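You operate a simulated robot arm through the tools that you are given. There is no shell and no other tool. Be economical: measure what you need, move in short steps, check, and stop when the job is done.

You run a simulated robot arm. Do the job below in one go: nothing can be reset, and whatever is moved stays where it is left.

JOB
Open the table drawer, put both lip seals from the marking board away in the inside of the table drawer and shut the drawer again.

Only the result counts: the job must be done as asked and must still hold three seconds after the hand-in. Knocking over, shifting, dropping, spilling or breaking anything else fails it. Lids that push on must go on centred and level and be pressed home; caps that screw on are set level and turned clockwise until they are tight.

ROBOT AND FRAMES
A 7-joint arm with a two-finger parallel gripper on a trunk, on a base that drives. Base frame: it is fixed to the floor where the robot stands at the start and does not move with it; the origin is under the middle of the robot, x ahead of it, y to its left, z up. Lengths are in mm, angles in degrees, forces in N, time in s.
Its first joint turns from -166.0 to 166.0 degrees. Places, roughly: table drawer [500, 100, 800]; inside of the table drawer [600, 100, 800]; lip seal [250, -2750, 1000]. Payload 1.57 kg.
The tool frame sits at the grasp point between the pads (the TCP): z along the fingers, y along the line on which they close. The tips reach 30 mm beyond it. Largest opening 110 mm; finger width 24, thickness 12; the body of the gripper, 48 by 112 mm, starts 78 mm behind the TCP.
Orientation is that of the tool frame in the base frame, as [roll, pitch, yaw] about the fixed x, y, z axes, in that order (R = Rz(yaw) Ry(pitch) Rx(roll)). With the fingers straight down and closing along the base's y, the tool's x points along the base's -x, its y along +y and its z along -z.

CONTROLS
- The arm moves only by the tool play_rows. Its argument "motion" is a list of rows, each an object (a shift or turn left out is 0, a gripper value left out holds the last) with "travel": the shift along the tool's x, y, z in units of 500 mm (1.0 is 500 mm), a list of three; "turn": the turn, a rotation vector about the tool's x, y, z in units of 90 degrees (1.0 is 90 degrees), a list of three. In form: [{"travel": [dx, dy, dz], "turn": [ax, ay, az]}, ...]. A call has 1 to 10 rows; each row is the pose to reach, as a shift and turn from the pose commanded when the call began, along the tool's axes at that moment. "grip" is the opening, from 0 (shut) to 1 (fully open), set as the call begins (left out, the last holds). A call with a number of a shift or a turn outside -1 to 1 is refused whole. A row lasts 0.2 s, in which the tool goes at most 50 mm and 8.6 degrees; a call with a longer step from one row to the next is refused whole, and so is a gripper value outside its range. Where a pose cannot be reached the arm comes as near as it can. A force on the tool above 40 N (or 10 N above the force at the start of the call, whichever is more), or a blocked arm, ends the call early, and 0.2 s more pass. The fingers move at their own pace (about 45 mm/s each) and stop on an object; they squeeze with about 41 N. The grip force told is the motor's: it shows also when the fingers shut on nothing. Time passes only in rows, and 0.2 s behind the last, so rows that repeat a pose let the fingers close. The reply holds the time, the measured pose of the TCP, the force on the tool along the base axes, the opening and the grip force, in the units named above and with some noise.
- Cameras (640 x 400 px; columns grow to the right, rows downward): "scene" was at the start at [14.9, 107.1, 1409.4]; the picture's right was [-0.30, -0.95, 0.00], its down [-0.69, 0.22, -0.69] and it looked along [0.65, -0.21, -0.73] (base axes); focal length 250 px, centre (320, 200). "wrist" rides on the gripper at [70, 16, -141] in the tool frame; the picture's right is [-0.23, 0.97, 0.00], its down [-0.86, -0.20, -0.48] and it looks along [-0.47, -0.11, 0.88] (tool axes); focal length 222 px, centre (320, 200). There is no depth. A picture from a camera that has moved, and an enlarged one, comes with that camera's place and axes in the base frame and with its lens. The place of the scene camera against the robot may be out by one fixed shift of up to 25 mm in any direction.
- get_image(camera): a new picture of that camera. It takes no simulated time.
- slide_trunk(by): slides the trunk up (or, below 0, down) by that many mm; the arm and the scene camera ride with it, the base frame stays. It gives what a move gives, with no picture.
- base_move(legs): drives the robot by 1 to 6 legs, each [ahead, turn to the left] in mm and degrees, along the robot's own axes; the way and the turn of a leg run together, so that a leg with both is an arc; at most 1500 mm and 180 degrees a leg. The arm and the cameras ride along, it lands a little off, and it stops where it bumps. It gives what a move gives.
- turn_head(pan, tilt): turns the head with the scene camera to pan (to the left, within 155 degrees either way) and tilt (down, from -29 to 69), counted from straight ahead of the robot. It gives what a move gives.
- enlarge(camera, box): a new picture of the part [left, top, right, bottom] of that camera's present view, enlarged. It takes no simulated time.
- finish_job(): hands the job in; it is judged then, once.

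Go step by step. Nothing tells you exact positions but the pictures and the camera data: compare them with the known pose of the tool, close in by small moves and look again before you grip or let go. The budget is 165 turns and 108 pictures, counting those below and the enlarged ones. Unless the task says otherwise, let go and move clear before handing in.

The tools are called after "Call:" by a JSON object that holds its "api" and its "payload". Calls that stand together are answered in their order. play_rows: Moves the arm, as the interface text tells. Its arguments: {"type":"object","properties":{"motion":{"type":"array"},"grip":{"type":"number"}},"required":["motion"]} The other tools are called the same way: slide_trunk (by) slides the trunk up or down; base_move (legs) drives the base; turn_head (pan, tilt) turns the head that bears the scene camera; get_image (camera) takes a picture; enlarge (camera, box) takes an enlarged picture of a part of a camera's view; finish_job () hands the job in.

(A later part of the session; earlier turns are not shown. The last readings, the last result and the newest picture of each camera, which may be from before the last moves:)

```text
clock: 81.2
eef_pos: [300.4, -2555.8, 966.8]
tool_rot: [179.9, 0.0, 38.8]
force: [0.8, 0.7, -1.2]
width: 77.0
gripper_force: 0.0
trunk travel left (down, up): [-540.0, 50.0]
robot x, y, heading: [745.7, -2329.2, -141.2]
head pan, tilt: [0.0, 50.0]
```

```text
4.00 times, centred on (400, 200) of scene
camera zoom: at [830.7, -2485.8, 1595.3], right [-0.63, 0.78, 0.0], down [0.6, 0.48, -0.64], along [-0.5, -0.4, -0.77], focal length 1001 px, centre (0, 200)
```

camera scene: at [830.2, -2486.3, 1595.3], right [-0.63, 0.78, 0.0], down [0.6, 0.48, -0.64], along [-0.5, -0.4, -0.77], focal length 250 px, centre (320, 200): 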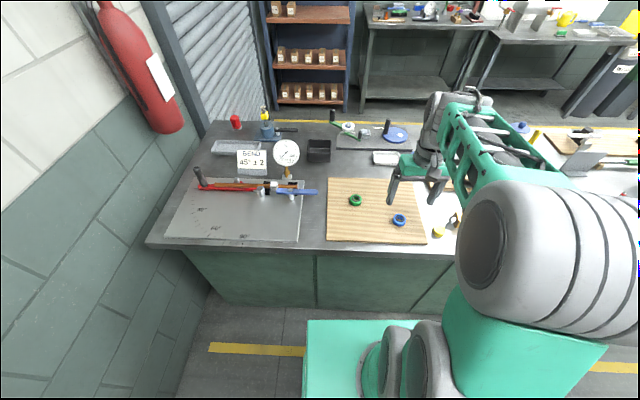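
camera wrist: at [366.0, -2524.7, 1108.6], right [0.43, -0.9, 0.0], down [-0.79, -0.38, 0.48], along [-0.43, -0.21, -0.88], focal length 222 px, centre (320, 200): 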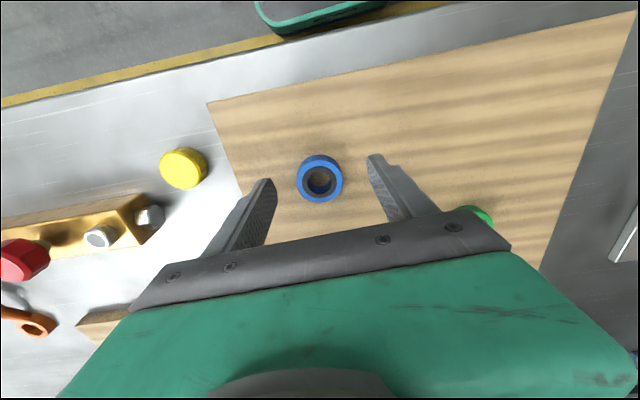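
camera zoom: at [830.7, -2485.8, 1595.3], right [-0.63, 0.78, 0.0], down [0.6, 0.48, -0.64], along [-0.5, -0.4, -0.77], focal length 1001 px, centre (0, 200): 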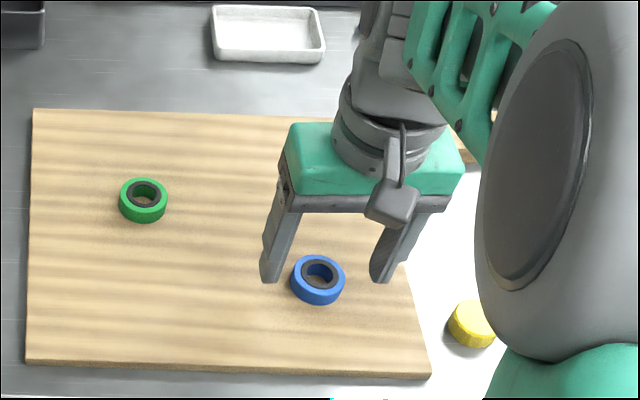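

The tips are only level with the ring's upper part. I go 11 mm lower and close gently.

Call:
{"api": "play_rows", "payload": {"motion": [{"travel": [0, 0, 0.008]}, {"travel": [0, 0, 0.015]}, {"travel": [0, 0, 0.022]}, {"travel": [0, 0, 0.022]}]}}

Call:
{"api": "get_image", "payload": {"camera": "wrist"}}

```text
clock: 82.2
eef_pos: [301.6, -2556.0, 956.7]
tool_rot: [180.0, 0.0, 38.7]
force: [-0.1, 0.6, 1.0]
width: 77.0
gripper_force: 0.0
trunk travel left (down, up): [-540.0, 50.0]
robot x, y, heading: [750.1, -2328.1, -141.3]
head pan, tilt: [0.0, 50.0]
```

```text
70 pictures are left
camera wrist: at [366.6, -2524.5, 1097.9], right [0.43, -0.9, 0.0], down [-0.79, -0.38, 0.48], along [-0.43, -0.21, -0.88], focal length 222 px, centre (320, 200)
```

wrist: 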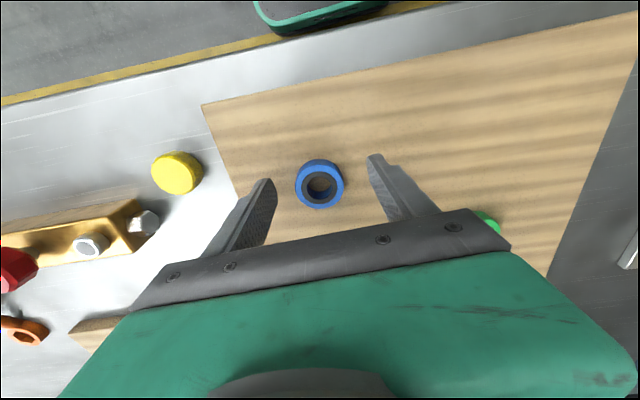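

Call:
{"api": "play_rows", "payload": {"motion": [{}, {}, {}, {}, {}], "grip": 0}}

Call:
{"api": "play_rows", "payload": {"motion": [{"travel": [0, 0, -0.02]}, {"travel": [0, 0, -0.06]}, {"travel": [0, 0, -0.12]}, {"travel": [0, 0, -0.2]}, {"travel": [0, 0, -0.28]}, {"travel": [0, 0, -0.28]}]}}

Call:
{"api": "get_image", "payload": {"camera": "wrist"}}

```text
clock: 83.5
eef_pos: [300.5, -2556.0, 957.8]
tool_rot: [180.0, 0.0, 38.7]
force: [-1.0, -0.3, 3.0]
width: 39.4
gripper_force: 40.0
trunk travel left (down, up): [-540.0, 50.0]
robot x, y, heading: [746.6, -2333.4, -141.2]
head pan, tilt: [0.0, 50.0]
```

```text
clock: 84.8
eef_pos: [302.8, -2555.0, 1097.5]
tool_rot: [179.9, 0.0, 38.7]
force: [-0.7, 1.2, -0.5]
width: 39.3
gripper_force: 41.0
trunk travel left (down, up): [-540.0, 50.0]
robot x, y, heading: [751.2, -2330.6, -141.2]
head pan, tilt: [0.0, 50.0]
```

```text
69 pictures are left
camera wrist: at [367.4, -2523.8, 1239.8], right [0.43, -0.9, 0.0], down [-0.79, -0.38, 0.48], along [-0.43, -0.21, -0.88], focal length 222 px, centre (320, 200)
```

wrist: 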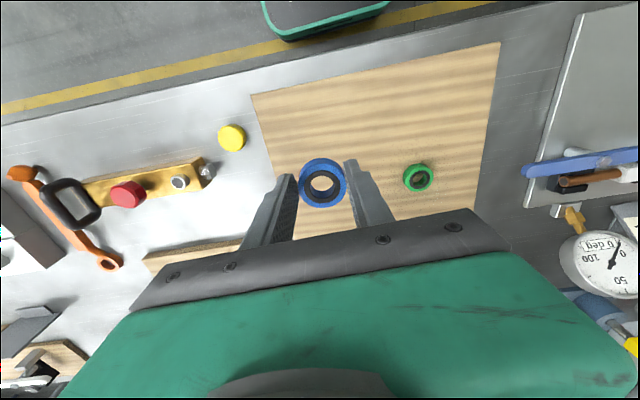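

The blue seal is held (39 mm). I drive back along the aisle to the drawer.

Call:
{"api": "base_move", "payload": {"legs": [[-417, 0], [0, -90], [1000, 0], [1015, 0], [0, -90]]}}

Call:
{"api": "get_image", "payload": {"camera": "scene"}}

```text
clock: 104.8
eef_pos: [243.1, -270.0, 1097.8]
tool_rot: [179.9, 0.0, -141.1]
force: [-0.4, -0.3, -0.4]
width: 37.9
gripper_force: 40.8
trunk travel left (down, up): [-540.0, 50.0]
robot x, y, heading: [-202.1, -492.6, 38.9]
head pan, tilt: [0.0, 50.0]
```

```text
68 pictures are left
camera scene: at [-288.6, -388.1, 1595.3], right [0.63, -0.78, 0.0], down [-0.6, -0.48, -0.64], along [0.5, 0.4, -0.77], focal length 250 px, centre (320, 200)
```

scene: 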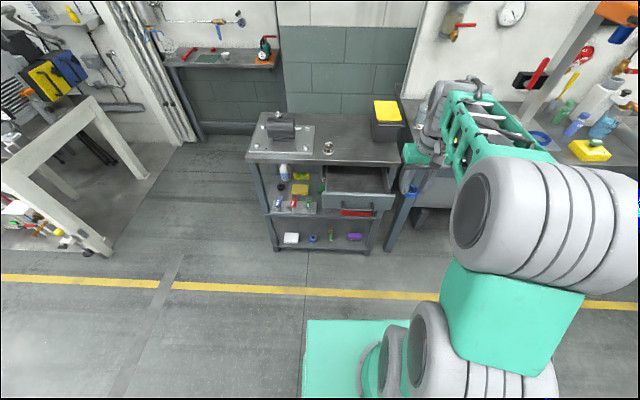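

Call:
{"api": "base_move", "payload": {"legs": [[150, 0]]}}

Call:
{"api": "play_rows", "payload": {"motion": [{"travel": [-0.04, 0.04, 0.0]}, {"travel": [-0.09, 0.09, 0.0]}, {"travel": [-0.14, 0.13, 0.0]}, {"travel": [-0.18, 0.17, 0.0]}, {"travel": [-0.2, 0.2, 0]}, {"travel": [-0.2, 0.2, 0]}]}}

Call:
{"api": "get_image", "payload": {"camera": "wrist"}}

Call:
{"api": "get_image", "payload": {"camera": "scene"}}

```text
clock: 106.1
eef_pos: [359.7, -173.9, 1097.7]
tool_rot: [179.9, -0.1, -141.0]
force: [-0.1, 0.1, -1.7]
width: 37.7
gripper_force: 41.4
trunk travel left (down, up): [-540.0, 50.0]
robot x, y, heading: [-84.7, -401.3, 39.1]
head pan, tilt: [0.0, 50.0]
```

```text
clock: 107.5
eef_pos: [376.0, -34.9, 1098.3]
tool_rot: [179.9, 0.0, -141.1]
force: [-0.1, 0.1, 0.3]
width: 37.9
gripper_force: 41.2
trunk travel left (down, up): [-540.0, 50.0]
robot x, y, heading: [-88.3, -401.7, 38.9]
head pan, tilt: [0.0, 50.0]
```

```text
67 pictures are left
camera wrist: at [312.6, -65.3, 1239.3], right [-0.43, 0.9, 0.0], down [0.79, 0.38, 0.48], along [0.43, 0.21, -0.88], focal length 222 px, centre (320, 200)
```

wrist: 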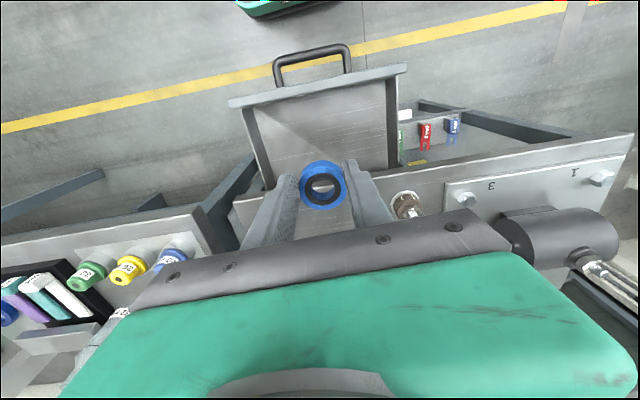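

```text
66 pictures are left
camera scene: at [-171.4, -293.1, 1595.3], right [0.63, -0.78, 0.0], down [-0.6, -0.48, -0.64], along [0.5, 0.4, -0.77], focal length 250 px, centre (320, 200)
```

scene: 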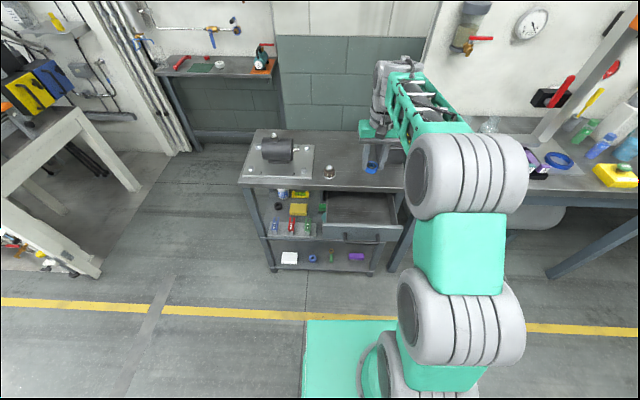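

The open drawer lies below (inside n 226–353, e 145–382). I shift 48 mm to the right half and lower with the trunk.

Call:
{"api": "play_rows", "payload": {"motion": [{"travel": [-0.006, -0.05, 0.0]}, {"travel": [-0.006, -0.096, 0.0]}, {"travel": [-0.006, -0.096, 0.0]}]}}

Call:
{"api": "slide_trunk", "payload": {"by": -210}}

Call:
{"api": "get_image", "payload": {"camera": "wrist"}}

Call:
{"api": "get_image", "payload": {"camera": "scene"}}

```text
clock: 108.3
eef_pos: [408.0, -69.5, 1097.2]
tool_rot: [179.9, 0.0, -141.1]
force: [0.3, 1.0, -1.5]
width: 37.7
gripper_force: 40.4
trunk travel left (down, up): [-540.0, 50.0]
robot x, y, heading: [-83.6, -402.6, 39.1]
head pan, tilt: [0.0, 50.0]
```

```text
clock: 110.6
eef_pos: [407.1, -70.2, 887.7]
tool_rot: [179.9, 0.0, -141.1]
force: [-1.0, -0.6, -1.4]
width: 38.0
gripper_force: 40.9
trunk travel left (down, up): [-330.0, 260.0]
robot x, y, heading: [-86.0, -402.4, 39.0]
head pan, tilt: [0.0, 50.0]
```

```text
65 pictures are left
camera wrist: at [345.1, -100.9, 1029.1], right [-0.43, 0.9, 0.0], down [0.79, 0.38, 0.48], along [0.43, 0.21, -0.88], focal length 222 px, centre (320, 200)
```

wrist: 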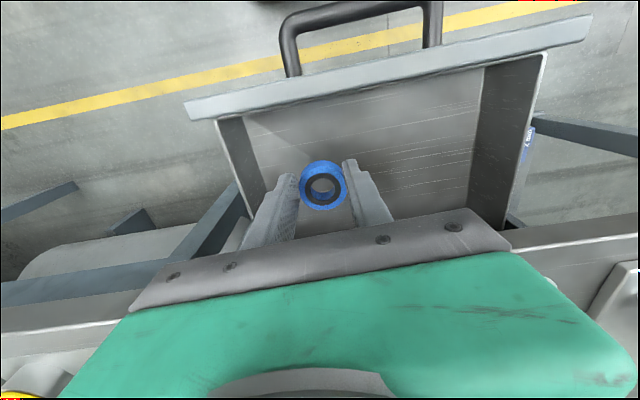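

```text
64 pictures are left
camera scene: at [-171.4, -293.2, 1385.4], right [0.63, -0.78, 0.0], down [-0.6, -0.48, -0.64], along [0.5, 0.4, -0.77], focal length 250 px, centre (320, 200)
```

scene: 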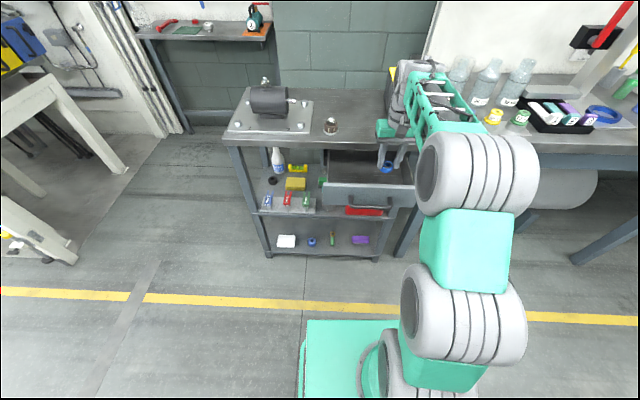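

Call:
{"api": "slide_trunk", "payload": {"by": -60}}

Call:
{"api": "get_image", "payload": {"camera": "wrist"}}

Call:
{"api": "enlarge", "payload": {"camera": "scene", "box": [300, 110, 460, 210]}}

```text
clock: 111.6
eef_pos: [408.8, -69.1, 829.2]
tool_rot: [179.8, -0.1, -141.1]
force: [0.1, 0.3, -0.4]
width: 37.8
gripper_force: 41.4
trunk travel left (down, up): [-270.0, 320.0]
robot x, y, heading: [-85.3, -398.7, 39.0]
head pan, tilt: [0.0, 50.0]
```

```text
63 pictures are left
camera wrist: at [345.1, -100.9, 969.1], right [-0.43, 0.9, 0.0], down [0.79, 0.38, 0.48], along [0.43, 0.21, -0.88], focal length 222 px, centre (320, 200)
```

wrist: 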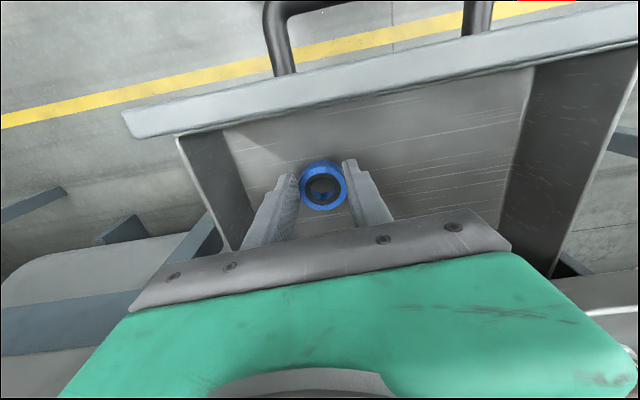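

```text
4.00 times, centred on (380, 160) of scene
camera zoom: at [-171.4, -293.2, 1325.3], right [0.63, -0.78, 0.0], down [-0.6, -0.48, -0.64], along [0.5, 0.4, -0.77], focal length 1001 px, centre (80, 360)
```

zoom: 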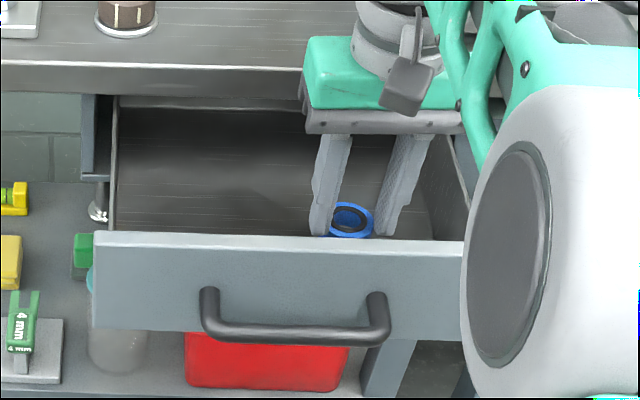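

The drawer floor is at about z 785, so the seal's underside is within a centimetre of it. I lower gently until near contact and release.

Call:
{"api": "play_rows", "payload": {"motion": [{"travel": [0, 0, 0.004]}, {"travel": [0, 0, 0.008]}, {"travel": [0, 0, 0.012]}, {"travel": [0, 0, 0.012]}]}}

Call:
{"api": "get_image", "payload": {"camera": "wrist"}}

```text
clock: 112.6
eef_pos: [409.0, -70.9, 821.5]
tool_rot: [179.9, 0.0, -141.1]
force: [0.3, 0.6, -1.4]
width: 37.7
gripper_force: 40.9
trunk travel left (down, up): [-270.0, 320.0]
robot x, y, heading: [-86.8, -404.1, 39.0]
head pan, tilt: [0.0, 50.0]
```

```text
61 pictures are left
camera wrist: at [345.1, -101.3, 963.2], right [-0.43, 0.9, 0.0], down [0.79, 0.38, 0.48], along [0.43, 0.21, -0.88], focal length 222 px, centre (320, 200)
```

wrist: 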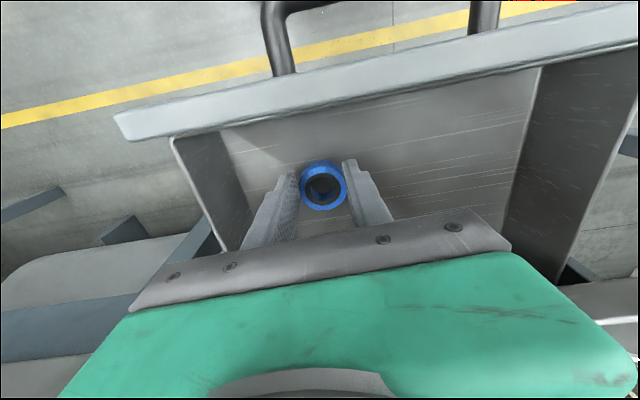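

Call:
{"api": "play_rows", "payload": {"motion": [{"travel": [0, 0, 0.006]}, {"travel": [0, 0, 0.012]}, {"travel": [0, 0, 0.018]}, {"travel": [0, 0, 0.018]}]}}

Call:
{"api": "play_rows", "payload": {"motion": [{"travel": [0, 0, 0.006]}, {"travel": [0, 0, 0.012]}, {"travel": [0, 0, 0.018]}, {"travel": [0, 0, 0.018]}]}}

Call:
{"api": "get_image", "payload": {"camera": "wrist"}}

```text
clock: 113.6
eef_pos: [408.4, -70.8, 813.1]
tool_rot: [180.0, 0.0, -141.0]
force: [-0.3, -0.1, -0.7]
width: 38.0
gripper_force: 41.3
trunk travel left (down, up): [-270.0, 320.0]
robot x, y, heading: [-92.0, -400.6, 39.1]
head pan, tilt: [0.0, 50.0]
```

```text
clock: 114.6
eef_pos: [408.9, -69.0, 809.1]
tool_rot: [180.0, 0.7, -141.1]
force: [0.7, 0.4, 40.8]
width: 37.8
gripper_force: 41.9
trunk travel left (down, up): [-270.0, 320.0]
robot x, y, heading: [-84.6, -401.3, 38.8]
head pan, tilt: [0.0, 50.0]
```

```text
60 pictures are left
camera wrist: at [344.3, -101.6, 950.2], right [-0.43, 0.9, 0.0], down [0.79, 0.38, 0.49], along [0.44, 0.22, -0.87], focal length 222 px, centre (320, 200)
```

wrist: 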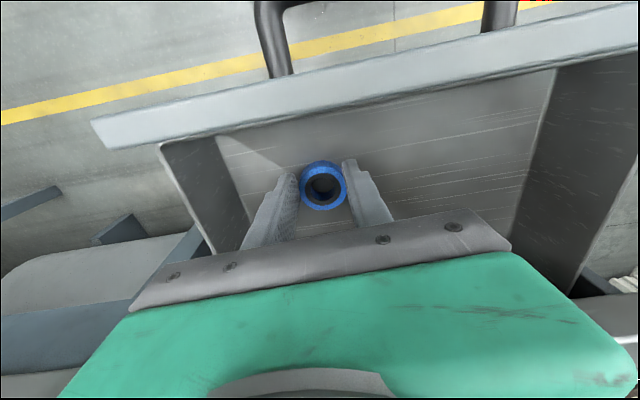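

Contact with the floor. I relieve the load, open the fingers and rise.

Call:
{"api": "play_rows", "payload": {"motion": [{"travel": [0, 0, -0.009]}, {"travel": [0, 0, -0.009]}]}}

Call:
{"api": "play_rows", "payload": {"motion": [{}, {}, {}, {}], "grip": 0.6}}

Call:
{"api": "slide_trunk", "payload": {"by": 285}}

Call:
{"api": "get_image", "payload": {"camera": "wrist"}}

```text
clock: 115.2
eef_pos: [407.0, -70.1, 810.3]
tool_rot: [179.9, 0.3, -141.1]
force: [0.8, 1.8, 31.4]
width: 37.6
gripper_force: 40.8
trunk travel left (down, up): [-270.0, 320.0]
robot x, y, heading: [-87.5, -402.8, 39.2]
head pan, tilt: [0.0, 50.0]
```

```text
clock: 116.2
eef_pos: [408.5, -69.4, 808.2]
tool_rot: [179.9, -0.2, -141.1]
force: [-0.7, -0.5, 0.1]
width: 66.2
gripper_force: 0.0
trunk travel left (down, up): [-270.0, 320.0]
robot x, y, heading: [-88.8, -402.1, 39.3]
head pan, tilt: [0.0, 50.0]
```

```text
clock: 119.1
eef_pos: [408.6, -69.9, 1093.7]
tool_rot: [179.9, 0.0, -141.1]
force: [0.3, 1.4, -0.1]
width: 65.9
gripper_force: 0.0
trunk travel left (down, up): [-555.0, 35.0]
robot x, y, heading: [-83.7, -403.2, 39.0]
head pan, tilt: [0.0, 50.0]
```

```text
59 pictures are left
camera wrist: at [345.7, -100.9, 1234.3], right [-0.43, 0.9, 0.0], down [0.79, 0.38, 0.48], along [0.43, 0.21, -0.88], focal length 222 px, centre (320, 200)
```

wrist: 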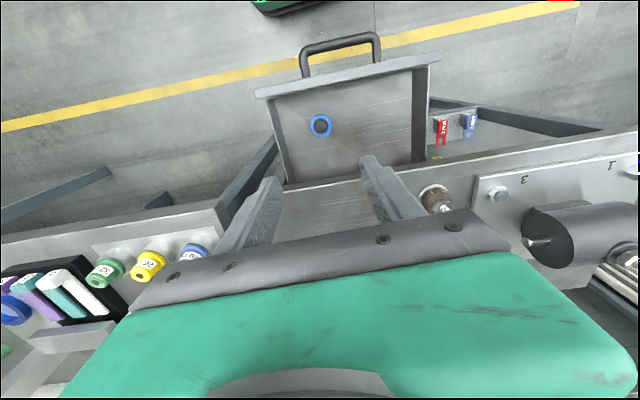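

The blue seal lies flat in the drawer. I retract the arm and drive back in reverse for the green one.

Call:
{"api": "play_rows", "payload": {"motion": [{"travel": [0.06, 0, 0.0]}, {"travel": [0.12, 0, 0.0]}, {"travel": [0.18, 0, 0.0]}, {"travel": [0.2, 0, 0.0]}, {"travel": [0.2, 0, 0]}], "grip": 0.7}}

Call:
{"api": "base_move", "payload": {"legs": [[-150, 0], [0, 90], [-1040, 0], [-1040, 0], [0, 89.8], [405, 0]]}}

Call:
{"api": "get_image", "payload": {"camera": "wrist"}}

```text
clock: 120.3
eef_pos: [331.6, -132.3, 1092.7]
tool_rot: [179.9, -0.1, -141.1]
force: [-0.5, -0.4, 0.4]
width: 77.1
gripper_force: 0.1
trunk travel left (down, up): [-555.0, 35.0]
robot x, y, heading: [-84.9, -399.7, 39.0]
head pan, tilt: [0.0, 50.0]
```

```text
clock: 141.3
eef_pos: [382.9, -2617.1, 1092.0]
tool_rot: [179.9, -0.1, 39.2]
force: [0.3, -0.2, 0.5]
width: 77.0
gripper_force: 0.1
trunk travel left (down, up): [-555.0, 35.0]
robot x, y, heading: [799.8, -2346.2, -140.6]
head pan, tilt: [0.0, 50.0]
```

```text
58 pictures are left
camera wrist: at [447.2, -2585.9, 1233.4], right [0.44, -0.9, 0.0], down [-0.79, -0.39, 0.48], along [-0.43, -0.21, -0.88], focal length 222 px, centre (320, 200)
```

wrist: 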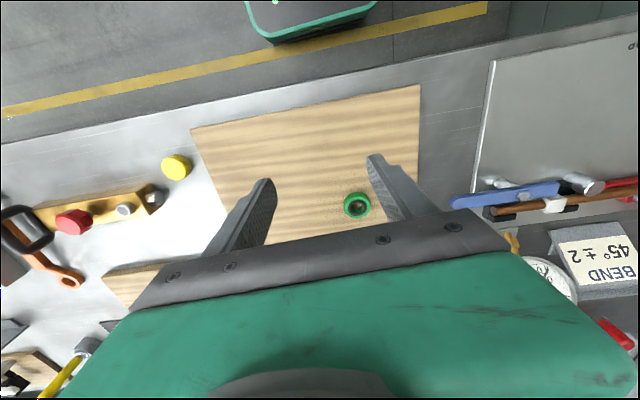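

The green seal is at about (321, -2710). I move over it and descend partway.

Call:
{"api": "play_rows", "payload": {"motion": [{"travel": [-0.08, 0.02, 0.0]}, {"travel": [-0.15, 0.045, 0.0]}, {"travel": [-0.2136, 0.0658, 0.03]}, {"travel": [-0.2136, 0.0658, 0.09]}, {"travel": [-0.2136, 0.0658, 0.15]}, {"travel": [-0.2136, 0.0658, 0.19]}, {"travel": [-0.2136, 0.0658, 0.19]}]}}

Call:
{"api": "get_image", "payload": {"camera": "wrist"}}

```text
clock: 142.9
eef_pos: [320.9, -2711.2, 997.0]
tool_rot: [180.0, 0.0, 39.2]
force: [-0.2, 0.6, 0.2]
width: 77.0
gripper_force: 0.1
trunk travel left (down, up): [-555.0, 35.0]
robot x, y, heading: [797.3, -2347.2, -140.8]
head pan, tilt: [0.0, 50.0]
```

```text
57 pictures are left
camera wrist: at [385.9, -2678.8, 1138.5], right [0.44, -0.9, 0.0], down [-0.79, -0.39, 0.48], along [-0.43, -0.21, -0.88], focal length 222 px, centre (320, 200)
```

wrist: 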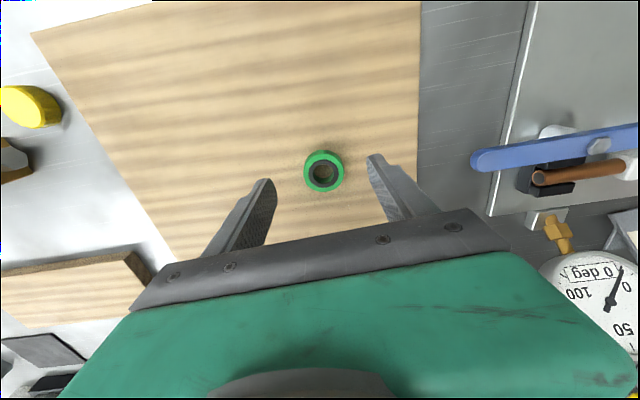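

Call:
{"api": "play_rows", "payload": {"motion": [{"travel": [-0.009, 0.005, 0.02]}, {"travel": [-0.009, 0.005, 0.05]}, {"travel": [-0.009, 0.005, 0.08]}, {"travel": [-0.009, 0.005, 0.08]}]}}

Call:
{"api": "get_image", "payload": {"camera": "wrist"}}

```text
clock: 143.9
eef_pos: [318.5, -2716.2, 958.0]
tool_rot: [180.0, 0.0, 39.2]
force: [0.2, -0.9, -0.5]
width: 77.0
gripper_force: 0.1
trunk travel left (down, up): [-555.0, 35.0]
robot x, y, heading: [799.3, -2348.4, -140.6]
head pan, tilt: [0.0, 50.0]
```

```text
56 pictures are left
camera wrist: at [383.7, -2683.7, 1098.5], right [0.44, -0.9, 0.0], down [-0.79, -0.39, 0.48], along [-0.43, -0.21, -0.88], focal length 222 px, centre (320, 200)
```

wrist: 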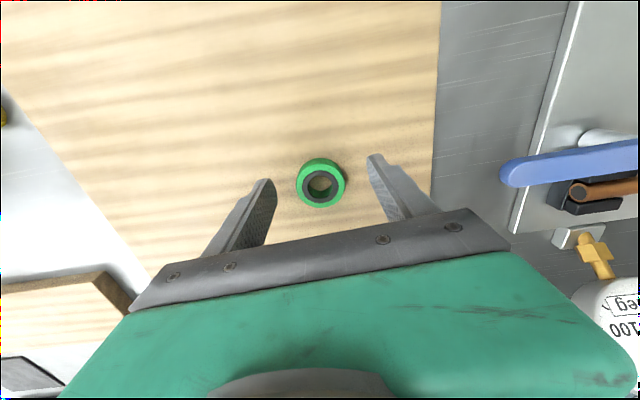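

Same picture as with the blue one. I grip and lift.

Call:
{"api": "play_rows", "payload": {"motion": [{}, {}, {}, {}, {}], "grip": 0}}

Call:
{"api": "play_rows", "payload": {"motion": [{"travel": [0, 0, -0.02]}, {"travel": [0, 0, -0.06]}, {"travel": [0, 0, -0.12]}, {"travel": [0, 0, -0.2]}, {"travel": [0, 0, -0.28]}, {"travel": [0.08, 0, -0.28]}, {"travel": [0.16, 0, -0.28]}, {"travel": [0.2, 0, -0.28]}, {"travel": [0.2, 0, -0.28]}]}}

Call:
{"api": "get_image", "payload": {"camera": "wrist"}}

```text
clock: 145.1
eef_pos: [318.0, -2714.8, 957.9]
tool_rot: [180.0, 0.0, 39.2]
force: [-0.3, 1.6, 4.1]
width: 0.0
gripper_force: 15.9
trunk travel left (down, up): [-555.0, 35.0]
robot x, y, heading: [800.4, -2350.1, -140.5]
head pan, tilt: [0.0, 50.0]
```

```text
clock: 147.1
eef_pos: [395.9, -2651.9, 1097.1]
tool_rot: [179.9, 0.0, 39.3]
force: [-0.1, 0.1, 0.2]
width: 0.0
gripper_force: 21.5
trunk travel left (down, up): [-555.0, 35.0]
robot x, y, heading: [797.6, -2348.7, -140.8]
head pan, tilt: [0.0, 50.0]
```

```text
55 pictures are left
camera wrist: at [461.0, -2620.1, 1238.9], right [0.44, -0.9, 0.0], down [-0.79, -0.39, 0.48], along [-0.43, -0.21, -0.88], focal length 222 px, centre (320, 200)
```

wrist: 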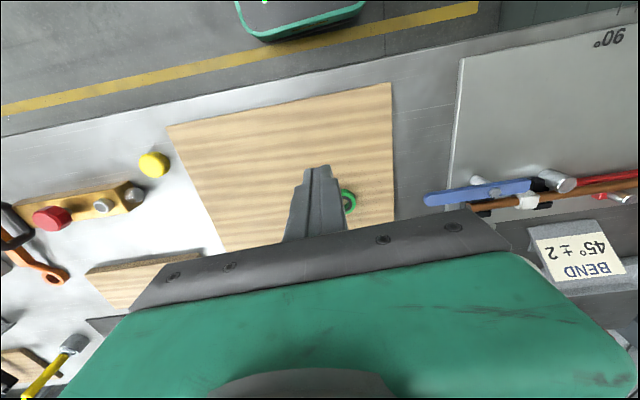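

The fingers closed on nothing; the seal was probably squeezed aside but is still on the board. I open and look again.

Call:
{"api": "play_rows", "payload": {"motion": [{}, {}, {}, {}, {}], "grip": 0.8}}

Call:
{"api": "enlarge", "payload": {"camera": "wrist", "box": [240, 130, 400, 230]}}

Call:
{"api": "enlarge", "payload": {"camera": "scene", "box": [260, 110, 420, 210]}}

```text
clock: 148.3
eef_pos: [394.5, -2652.2, 1097.0]
tool_rot: [179.9, 0.1, 39.2]
force: [-0.6, -0.2, 0.7]
width: 87.9
gripper_force: 0.1
trunk travel left (down, up): [-555.0, 35.0]
robot x, y, heading: [798.7, -2348.3, -140.5]
head pan, tilt: [0.0, 50.0]
```

```text
4.00 times, centred on (320, 180) of wrist
camera zoom: at [460.8, -2620.3, 1238.9], right [0.44, -0.9, 0.0], down [-0.79, -0.39, 0.48], along [-0.43, -0.21, -0.88], focal length 888 px, centre (320, 280)
```

zoom: 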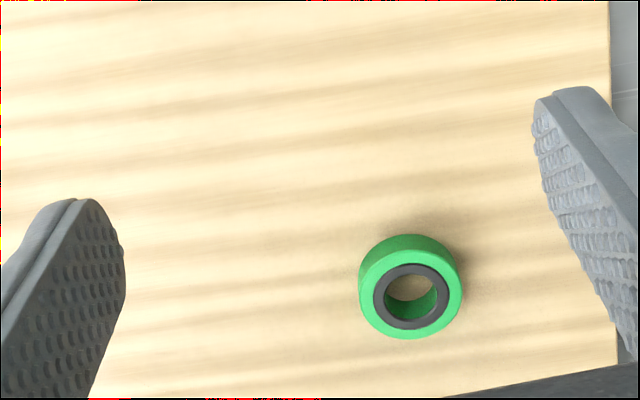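

```text
4.00 times, centred on (340, 160) of scene
camera zoom: at [881.1, -2501.6, 1610.3], right [-0.63, 0.77, 0.0], down [0.59, 0.49, -0.64], along [-0.5, -0.41, -0.77], focal length 1001 px, centre (240, 360)
```

zoom: 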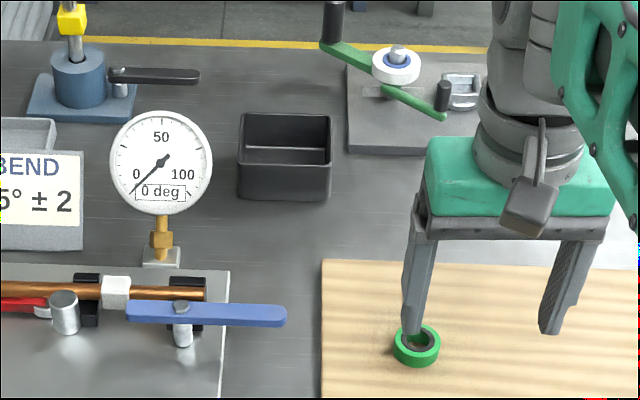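

The seal slid about 12 mm, so the fingers barely caught its top; I need to go lower. I realign over its new place at about (319, -2729).

Call:
{"api": "play_rows", "payload": {"motion": [{"travel": [-0.08, 0.01, 0.0]}, {"travel": [-0.16, 0.0236, 0.0]}, {"travel": [-0.214, 0.0236, 0.03]}, {"travel": [-0.214, 0.0236, 0.09]}, {"travel": [-0.214, 0.0236, 0.16]}, {"travel": [-0.214, 0.0236, 0.22]}, {"travel": [-0.214, 0.0236, 0.26]}, {"travel": [-0.214, 0.0236, 0.26]}]}}

Call:
{"api": "enlarge", "payload": {"camera": "wrist", "box": [240, 130, 400, 230]}}

Call:
{"api": "enlarge", "payload": {"camera": "scene", "box": [280, 140, 400, 215]}}

```text
clock: 150.1
eef_pos: [320.6, -2728.7, 966.4]
tool_rot: [180.0, -0.1, 39.2]
force: [0.7, -0.3, -0.1]
width: 87.9
gripper_force: 0.1
trunk travel left (down, up): [-555.0, 35.0]
robot x, y, heading: [801.7, -2345.9, -140.8]
head pan, tilt: [0.0, 50.0]
```

```text
4.00 times, centred on (320, 180) of wrist
camera zoom: at [386.0, -2697.5, 1108.1], right [0.44, -0.9, 0.0], down [-0.79, -0.39, 0.48], along [-0.43, -0.21, -0.88], focal length 888 px, centre (320, 280)
```

zoom: 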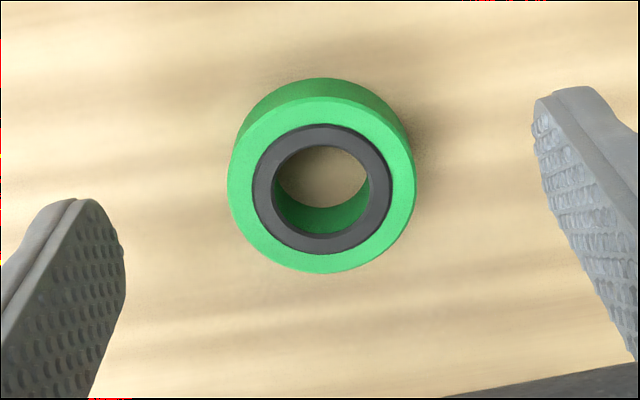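

```text
5.33 times, centred on (340, 178) of scene
camera zoom: at [881.0, -2501.7, 1610.3], right [-0.63, 0.77, 0.0], down [0.59, 0.49, -0.64], along [-0.5, -0.41, -0.77], focal length 1335 px, centre (213, 320)
```

zoom: 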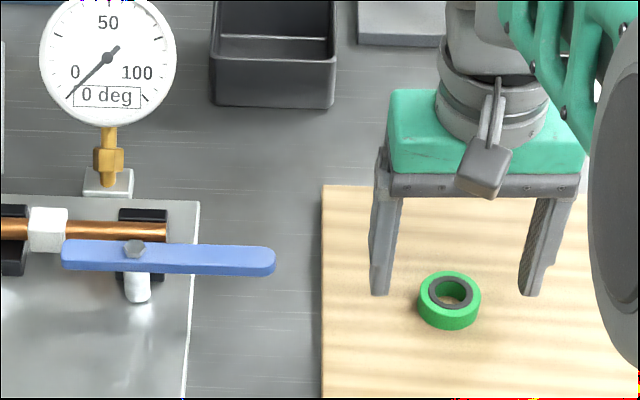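

The ring is only about 10 mm high with its top near z 933. I go down to just above the board with contact guarding.

Call:
{"api": "play_rows", "payload": {"motion": [{"travel": [0, 0, 0.01]}, {"travel": [0, 0, 0.018]}, {"travel": [0, 0, 0.023]}, {"travel": [0, 0, 0.023]}], "grip": 0.6}}

Call:
{"api": "play_rows", "payload": {"motion": [{"travel": [0, 0, 0.003]}, {"travel": [0, 0, 0.005]}, {"travel": [0, 0, 0.005]}]}}

```text
clock: 151.1
eef_pos: [320.7, -2728.8, 954.2]
tool_rot: [179.9, -0.1, 39.1]
force: [-0.7, 0.7, 0.2]
width: 66.1
gripper_force: 0.1
trunk travel left (down, up): [-555.0, 35.0]
robot x, y, heading: [797.4, -2349.0, -141.1]
head pan, tilt: [0.0, 50.0]
```

```text
clock: 151.9
eef_pos: [321.4, -2727.7, 952.8]
tool_rot: [179.9, 0.0, 39.2]
force: [-0.2, -0.6, 0.3]
width: 66.4
gripper_force: 0.0
trunk travel left (down, up): [-555.0, 35.0]
robot x, y, heading: [796.5, -2345.4, -140.7]
head pan, tilt: [0.0, 50.0]
```

Call:
{"api": "play_rows", "payload": {"motion": [{"travel": [0, 0, 0.003]}, {"travel": [0, 0, 0.006]}, {"travel": [0, 0, 0.006]}]}}

Call:
{"api": "enlarge", "payload": {"camera": "scene", "box": [310, 160, 390, 210]}}

```text
clock: 152.7
eef_pos: [321.3, -2730.6, 949.6]
tool_rot: [179.9, 0.0, 39.2]
force: [-0.1, 0.1, -0.2]
width: 65.7
gripper_force: 0.1
trunk travel left (down, up): [-555.0, 35.0]
robot x, y, heading: [796.3, -2345.2, -140.5]
head pan, tilt: [0.0, 50.0]
```

```text
8.00 times, centred on (350, 185) of scene
camera zoom: at [881.0, -2501.6, 1610.3], right [-0.63, 0.77, 0.0], down [0.59, 0.49, -0.64], along [-0.5, -0.41, -0.77], focal length 2003 px, centre (80, 320)
```

zoom: 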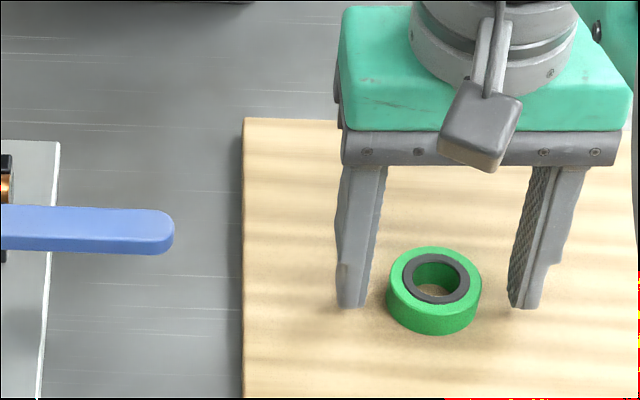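

Call:
{"api": "play_rows", "payload": {"motion": [{}, {}, {}, {}, {}], "grip": 0}}

Call:
{"api": "enlarge", "payload": {"camera": "scene", "box": [310, 160, 390, 210]}}

```text
clock: 153.9
eef_pos: [319.5, -2729.1, 950.3]
tool_rot: [179.9, -0.1, 39.2]
force: [0.3, 0.1, 0.5]
width: 38.2
gripper_force: 40.4
trunk travel left (down, up): [-555.0, 35.0]
robot x, y, heading: [800.1, -2349.0, -140.7]
head pan, tilt: [0.0, 50.0]
```

```text
8.00 times, centred on (350, 185) of scene
camera zoom: at [881.0, -2501.6, 1610.3], right [-0.63, 0.77, 0.0], down [0.59, 0.49, -0.64], along [-0.5, -0.41, -0.77], focal length 2003 px, centre (80, 320)
```

zoom: 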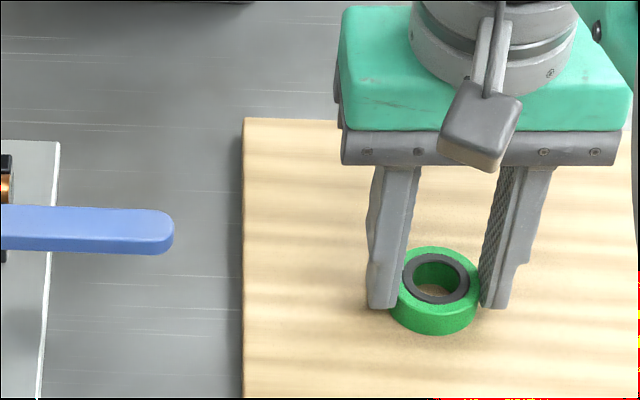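

The grip is about 5 mm behind the ring's middle, which explains the earlier slip. I reopen, shift 5 mm toward the robot and grip again.

Call:
{"api": "play_rows", "payload": {"motion": [{}, {}, {"travel": [0.005, 0, 0]}, {"travel": [0.01, 0, 0]}, {"travel": [0.01, 0, 0]}], "grip": 0.55}}

Call:
{"api": "play_rows", "payload": {"motion": [{}, {}, {}, {}, {}], "grip": 0}}

Call:
{"api": "enlarge", "payload": {"camera": "scene", "box": [310, 160, 390, 210]}}

Call:
{"api": "enlarge", "payload": {"camera": "wrist", "box": [240, 130, 400, 230]}}

```text
clock: 155.1
eef_pos: [324.6, -2725.6, 949.4]
tool_rot: [179.9, 0.1, 39.2]
force: [0.3, 0.3, 0.3]
width: 60.5
gripper_force: 0.0
trunk travel left (down, up): [-555.0, 35.0]
robot x, y, heading: [796.0, -2346.1, -141.1]
head pan, tilt: [0.0, 50.0]
```

```text
clock: 156.3
eef_pos: [324.2, -2725.2, 950.3]
tool_rot: [179.9, 0.0, 39.2]
force: [-0.9, 0.5, 0.0]
width: 37.8
gripper_force: 41.1
trunk travel left (down, up): [-555.0, 35.0]
robot x, y, heading: [796.5, -2348.4, -140.8]
head pan, tilt: [0.0, 50.0]
```

```text
8.00 times, centred on (350, 185) of scene
camera zoom: at [881.0, -2501.6, 1610.3], right [-0.63, 0.77, 0.0], down [0.59, 0.49, -0.64], along [-0.5, -0.41, -0.77], focal length 2003 px, centre (80, 320)
```

zoom: 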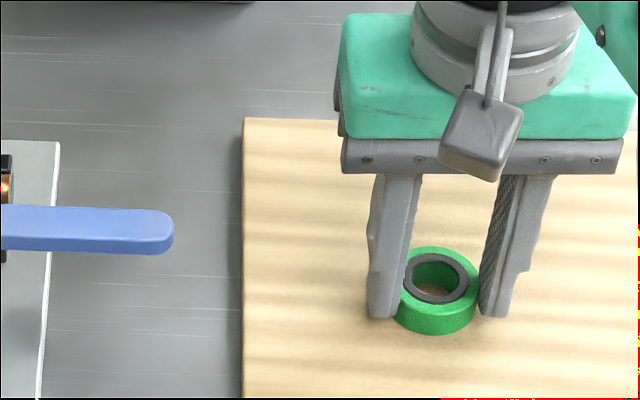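

```text
4.00 times, centred on (320, 180) of wrist
camera zoom: at [389.7, -2694.2, 1091.6], right [0.44, -0.9, 0.0], down [-0.79, -0.39, 0.48], along [-0.43, -0.21, -0.88], focal length 888 px, centre (320, 280)
```

zoom: 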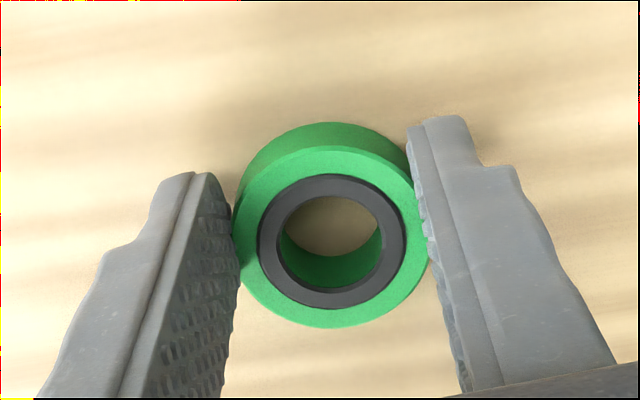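

The width of 37.8 mm matches the blue seal's firm hold. I lift and retract.

Call:
{"api": "play_rows", "payload": {"motion": [{"travel": [0, 0, -0.02]}, {"travel": [0, 0, -0.06]}, {"travel": [0, 0, -0.12]}, {"travel": [0, 0, -0.2]}, {"travel": [0, 0, -0.29]}, {"travel": [0.08, 0, -0.29]}, {"travel": [0.16, 0, -0.29]}, {"travel": [0.2, 0, -0.29]}, {"travel": [0.2, 0, -0.29]}]}}

Call:
{"api": "get_image", "payload": {"camera": "wrist"}}

```text
clock: 158.3
eef_pos: [402.6, -2663.4, 1096.7]
tool_rot: [-180.0, 0.0, 39.1]
force: [0.0, 0.5, 0.2]
width: 38.0
gripper_force: 41.0
trunk travel left (down, up): [-555.0, 35.0]
robot x, y, heading: [799.3, -2348.5, -140.6]
head pan, tilt: [0.0, 50.0]
```

```text
46 pictures are left
camera wrist: at [467.2, -2630.4, 1236.7], right [0.44, -0.9, 0.0], down [-0.79, -0.39, 0.48], along [-0.43, -0.21, -0.88], focal length 222 px, centre (320, 200)
```

wrist: 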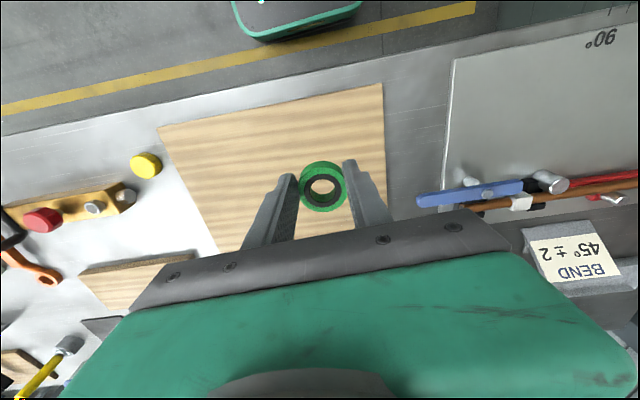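

The green seal is held. I drive back to the drawer.

Call:
{"api": "base_move", "payload": {"legs": [[-390, 0], [0, -90.4], [1030, 0], [1037, 0], [0, -90], [130, 0]]}}

Call:
{"api": "get_image", "payload": {"camera": "wrist"}}

```text
clock: 179.1
eef_pos: [319.0, -89.9, 1094.4]
tool_rot: [179.8, -0.1, -142.0]
force: [1.0, 0.5, -0.6]
width: 37.7
gripper_force: 40.8
trunk travel left (down, up): [-555.0, 35.0]
robot x, y, heading: [-82.2, -397.7, 38.1]
head pan, tilt: [0.0, 50.0]
```

```text
45 pictures are left
camera wrist: at [255.2, -120.3, 1236.4], right [-0.42, 0.91, 0.0], down [0.8, 0.37, 0.48], along [0.43, 0.2, -0.88], focal length 222 px, centre (320, 200)
```

wrist: 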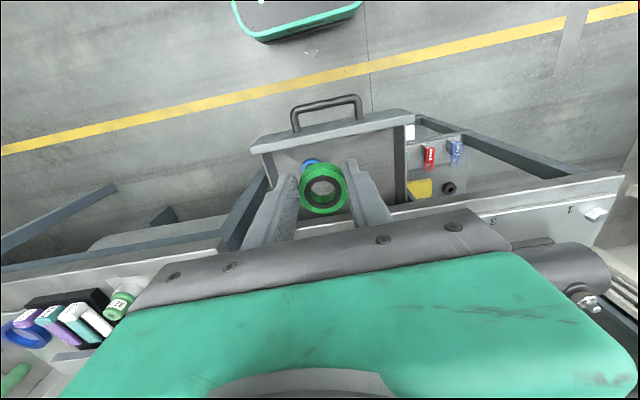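

Call:
{"api": "play_rows", "payload": {"motion": [{"travel": [-0.06, 0.04, 0.0]}, {"travel": [-0.12, 0.085, 0.0]}, {"travel": [-0.174, 0.126, 0.0]}, {"travel": [-0.174, 0.126, 0.0]}]}}

Call:
{"api": "slide_trunk", "payload": {"by": -240}}

Call:
{"api": "get_image", "payload": {"camera": "wrist"}}

```text
clock: 180.1
eef_pos: [347.0, 13.3, 1095.1]
tool_rot: [179.9, -0.2, -141.9]
force: [0.8, -0.3, -0.8]
width: 37.7
gripper_force: 40.9
trunk travel left (down, up): [-555.0, 35.0]
robot x, y, heading: [-85.2, -396.4, 38.1]
head pan, tilt: [0.0, 50.0]
```

```text
clock: 182.6
eef_pos: [348.1, 12.5, 855.3]
tool_rot: [179.9, 0.0, -141.8]
force: [-0.5, 0.5, -0.1]
width: 37.5
gripper_force: 41.0
trunk travel left (down, up): [-315.0, 275.0]
robot x, y, heading: [-82.7, -398.9, 38.3]
head pan, tilt: [0.0, 50.0]
```

```text
44 pictures are left
camera wrist: at [284.5, -17.5, 996.7], right [-0.42, 0.91, 0.0], down [0.8, 0.37, 0.48], along [0.43, 0.2, -0.88], focal length 222 px, centre (320, 200)
```

wrist: 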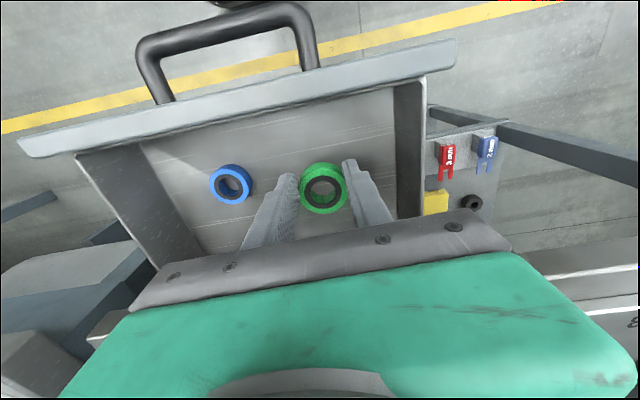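

Call:
{"api": "slide_trunk", "payload": {"by": -40}}

Call:
{"api": "play_rows", "payload": {"motion": [{"travel": [0, 0, 0.005]}, {"travel": [0, 0, 0.01]}, {"travel": [0, 0, 0.01]}]}}

Call:
{"api": "get_image", "payload": {"camera": "wrist"}}

```text
clock: 183.5
eef_pos: [348.4, 12.3, 815.1]
tool_rot: [179.9, 0.0, -142.0]
force: [-0.9, -0.5, -0.1]
width: 37.6
gripper_force: 41.5
trunk travel left (down, up): [-275.0, 315.0]
robot x, y, heading: [-82.7, -400.1, 38.1]
head pan, tilt: [0.0, 50.0]
```

```text
clock: 184.3
eef_pos: [348.8, 12.0, 808.9]
tool_rot: [179.9, 0.0, -141.9]
force: [-0.3, -0.6, -0.9]
width: 37.5
gripper_force: 40.9
trunk travel left (down, up): [-275.0, 315.0]
robot x, y, heading: [-84.5, -396.0, 38.5]
head pan, tilt: [0.0, 50.0]
```

```text
43 pictures are left
camera wrist: at [284.5, -17.6, 951.4], right [-0.42, 0.91, 0.0], down [0.8, 0.37, 0.48], along [0.43, 0.2, -0.88], focal length 222 px, centre (320, 200)
```

wrist: 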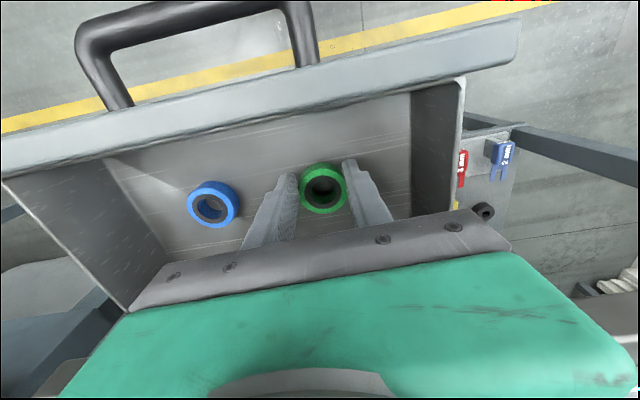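

Still a few millimetres up. I creep down to contact, then release narrowly so as not to touch the blue seal.

Call:
{"api": "play_rows", "payload": {"motion": [{"travel": [0, 0, 0.004]}, {"travel": [0, 0, 0.008]}, {"travel": [0, 0, 0.012]}, {"travel": [0, 0, 0.012]}]}}

```text
clock: 185.3
eef_pos: [348.4, 12.9, 803.0]
tool_rot: [179.9, 0.0, -141.8]
force: [0.4, -0.9, 0.4]
width: 37.5
gripper_force: 41.2
trunk travel left (down, up): [-275.0, 315.0]
robot x, y, heading: [-80.3, -395.2, 38.1]
head pan, tilt: [0.0, 50.0]
```

Call:
{"api": "play_rows", "payload": {"motion": [{"travel": [0, 0, 0.004]}, {"travel": [0, 0, 0.008]}, {"travel": [0, 0, 0.008]}]}}

```text
clock: 186.1
eef_pos: [348.5, 13.5, 803.5]
tool_rot: [179.7, 0.3, -141.9]
force: [0.5, 1.0, 18.8]
width: 37.4
gripper_force: 41.1
trunk travel left (down, up): [-275.0, 315.0]
robot x, y, heading: [-84.4, -397.8, 38.3]
head pan, tilt: [0.0, 50.0]
```

Contact. I open to about 55 mm and rise.

Call:
{"api": "play_rows", "payload": {"motion": [{"travel": [0, 0, -0.004]}, {"travel": [0, 0, -0.004]}, {"travel": [0, 0, -0.004]}], "grip": 0.5}}

Call:
{"api": "slide_trunk", "payload": {"by": 270}}

Call:
{"api": "get_image", "payload": {"camera": "wrist"}}

```text
clock: 186.9
eef_pos: [348.0, 12.1, 802.0]
tool_rot: [179.9, -0.1, -141.9]
force: [0.4, 0.3, 0.8]
width: 55.0
gripper_force: 0.0
trunk travel left (down, up): [-275.0, 315.0]
robot x, y, heading: [-83.8, -399.7, 38.3]
head pan, tilt: [0.0, 50.0]
```

```text
clock: 189.6
eef_pos: [348.1, 12.6, 1072.3]
tool_rot: [179.9, 0.0, -141.9]
force: [0.4, -1.1, 0.5]
width: 55.0
gripper_force: 0.1
trunk travel left (down, up): [-545.0, 45.0]
robot x, y, heading: [-85.7, -396.0, 38.1]
head pan, tilt: [0.0, 50.0]
```

```text
42 pictures are left
camera wrist: at [284.5, -17.4, 1213.5], right [-0.42, 0.91, 0.0], down [0.8, 0.37, 0.48], along [0.43, 0.2, -0.88], focal length 222 px, centre (320, 200)
```

wrist: 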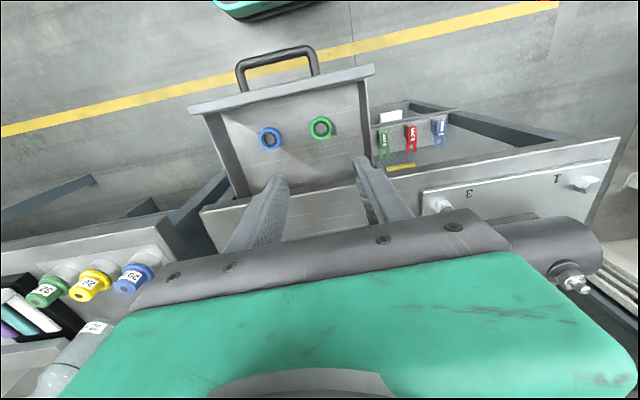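

Both seals lie in the drawer. Now I back off, bring the arm to the earlier pose, and turn the closed hand forward to push the drawer shut.

Call:
{"api": "base_move", "payload": {"legs": [[-110, 0]]}}

Call:
{"api": "play_rows", "payload": {"motion": [{"travel": [0.07, -0.03, -0.05]}, {"travel": [0.12, -0.06, -0.1]}, {"travel": [0.18, -0.085, -0.14]}, {"travel": [0.228, -0.097, -0.158]}, {"travel": [0.228, -0.097, -0.158]}], "grip": 0}}

Call:
{"api": "play_rows", "payload": {"motion": [{"turn": [-0.0513, -0.0513, 0.0513]}, {"turn": [-0.1026, -0.1026, 0.1026]}, {"turn": [-0.1539, -0.1539, 0.1539]}, {"turn": [-0.2052, -0.2052, 0.2052]}, {"turn": [-0.2565, -0.2565, 0.2565]}, {"turn": [-0.3078, -0.3078, 0.3078]}, {"turn": [-0.3591, -0.3591, 0.3591]}, {"turn": [-0.4104, -0.4104, 0.4104]}, {"turn": [-0.4617, -0.4617, 0.4617]}, {"turn": [-0.513, -0.513, 0.513]}]}}

Call:
{"api": "play_rows", "payload": {"motion": [{"turn": [-0.0513, -0.0513, 0.0513]}, {"turn": [-0.1026, -0.1026, 0.1026]}, {"turn": [-0.1539, -0.1539, 0.1539]}, {"turn": [-0.2052, -0.2052, 0.2052]}, {"turn": [-0.2567, -0.2567, 0.2567]}, {"turn": [-0.2567, -0.2567, 0.2567]}]}}

```text
clock: 190.8
eef_pos: [261.7, -55.6, 1072.1]
tool_rot: [179.8, 0.0, -141.9]
force: [0.2, -0.1, -0.8]
width: 55.1
gripper_force: 0.1
trunk travel left (down, up): [-545.0, 45.0]
robot x, y, heading: [-171.0, -468.9, 38.0]
head pan, tilt: [0.0, 50.0]
```

```text
clock: 192.0
eef_pos: [202.9, -164.8, 1151.0]
tool_rot: [179.9, 0.0, -141.8]
force: [1.0, -0.1, -0.5]
width: 0.0
gripper_force: 21.4
trunk travel left (down, up): [-545.0, 45.0]
robot x, y, heading: [-169.9, -465.1, 38.1]
head pan, tilt: [0.0, 50.0]
```

```text
clock: 194.2
eef_pos: [202.2, -163.8, 1152.2]
tool_rot: [117.9, 16.9, 155.9]
force: [0.0, 0.1, 0.0]
width: 0.0
gripper_force: 21.8
trunk travel left (down, up): [-545.0, 45.0]
robot x, y, heading: [-170.0, -463.7, 38.2]
head pan, tilt: [0.0, 50.0]
```

```text
clock: 195.6
eef_pos: [202.9, -164.7, 1151.2]
tool_rot: [89.9, -0.1, 128.1]
force: [0.2, -0.6, -0.4]
width: 0.2
gripper_force: 21.4
trunk travel left (down, up): [-545.0, 45.0]
robot x, y, heading: [-171.8, -466.1, 38.1]
head pan, tilt: [0.0, 50.0]
```

Call:
{"api": "slide_trunk", "payload": {"by": -323}}

Call:
{"api": "get_image", "payload": {"camera": "wrist"}}

Call:
{"api": "get_image", "payload": {"camera": "scene"}}

```text
clock: 198.8
eef_pos: [201.1, -162.9, 828.4]
tool_rot: [90.0, -0.1, 128.1]
force: [-0.8, 1.0, -1.0]
width: 0.0
gripper_force: 21.1
trunk travel left (down, up): [-222.0, 368.0]
robot x, y, heading: [-166.9, -468.4, 37.8]
head pan, tilt: [0.0, 50.0]
```

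```text
41 pictures are left
camera wrist: at [49.3, -196.3, 844.9], right [0.14, -0.18, 0.97], down [0.15, -0.97, -0.2], along [0.98, 0.18, -0.11], focal length 222 px, centre (320, 200)
```

wrist: 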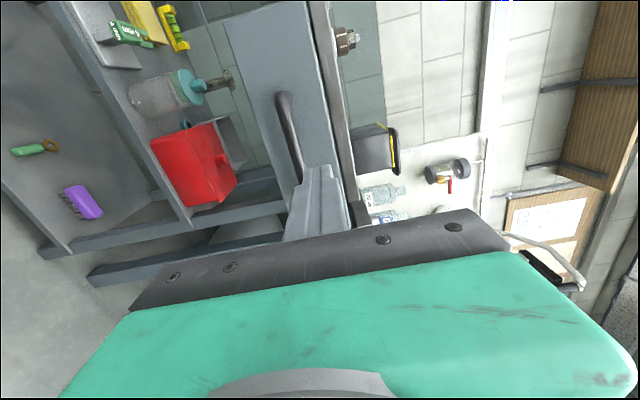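

```text
40 pictures are left
camera scene: at [-253.4, -357.8, 1277.4], right [0.62, -0.79, 0.0], down [-0.6, -0.47, -0.64], along [0.51, 0.4, -0.77], focal length 250 px, centre (320, 200)
```

scene: 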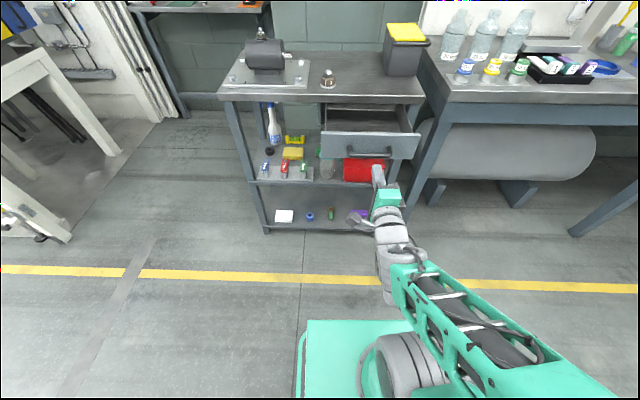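

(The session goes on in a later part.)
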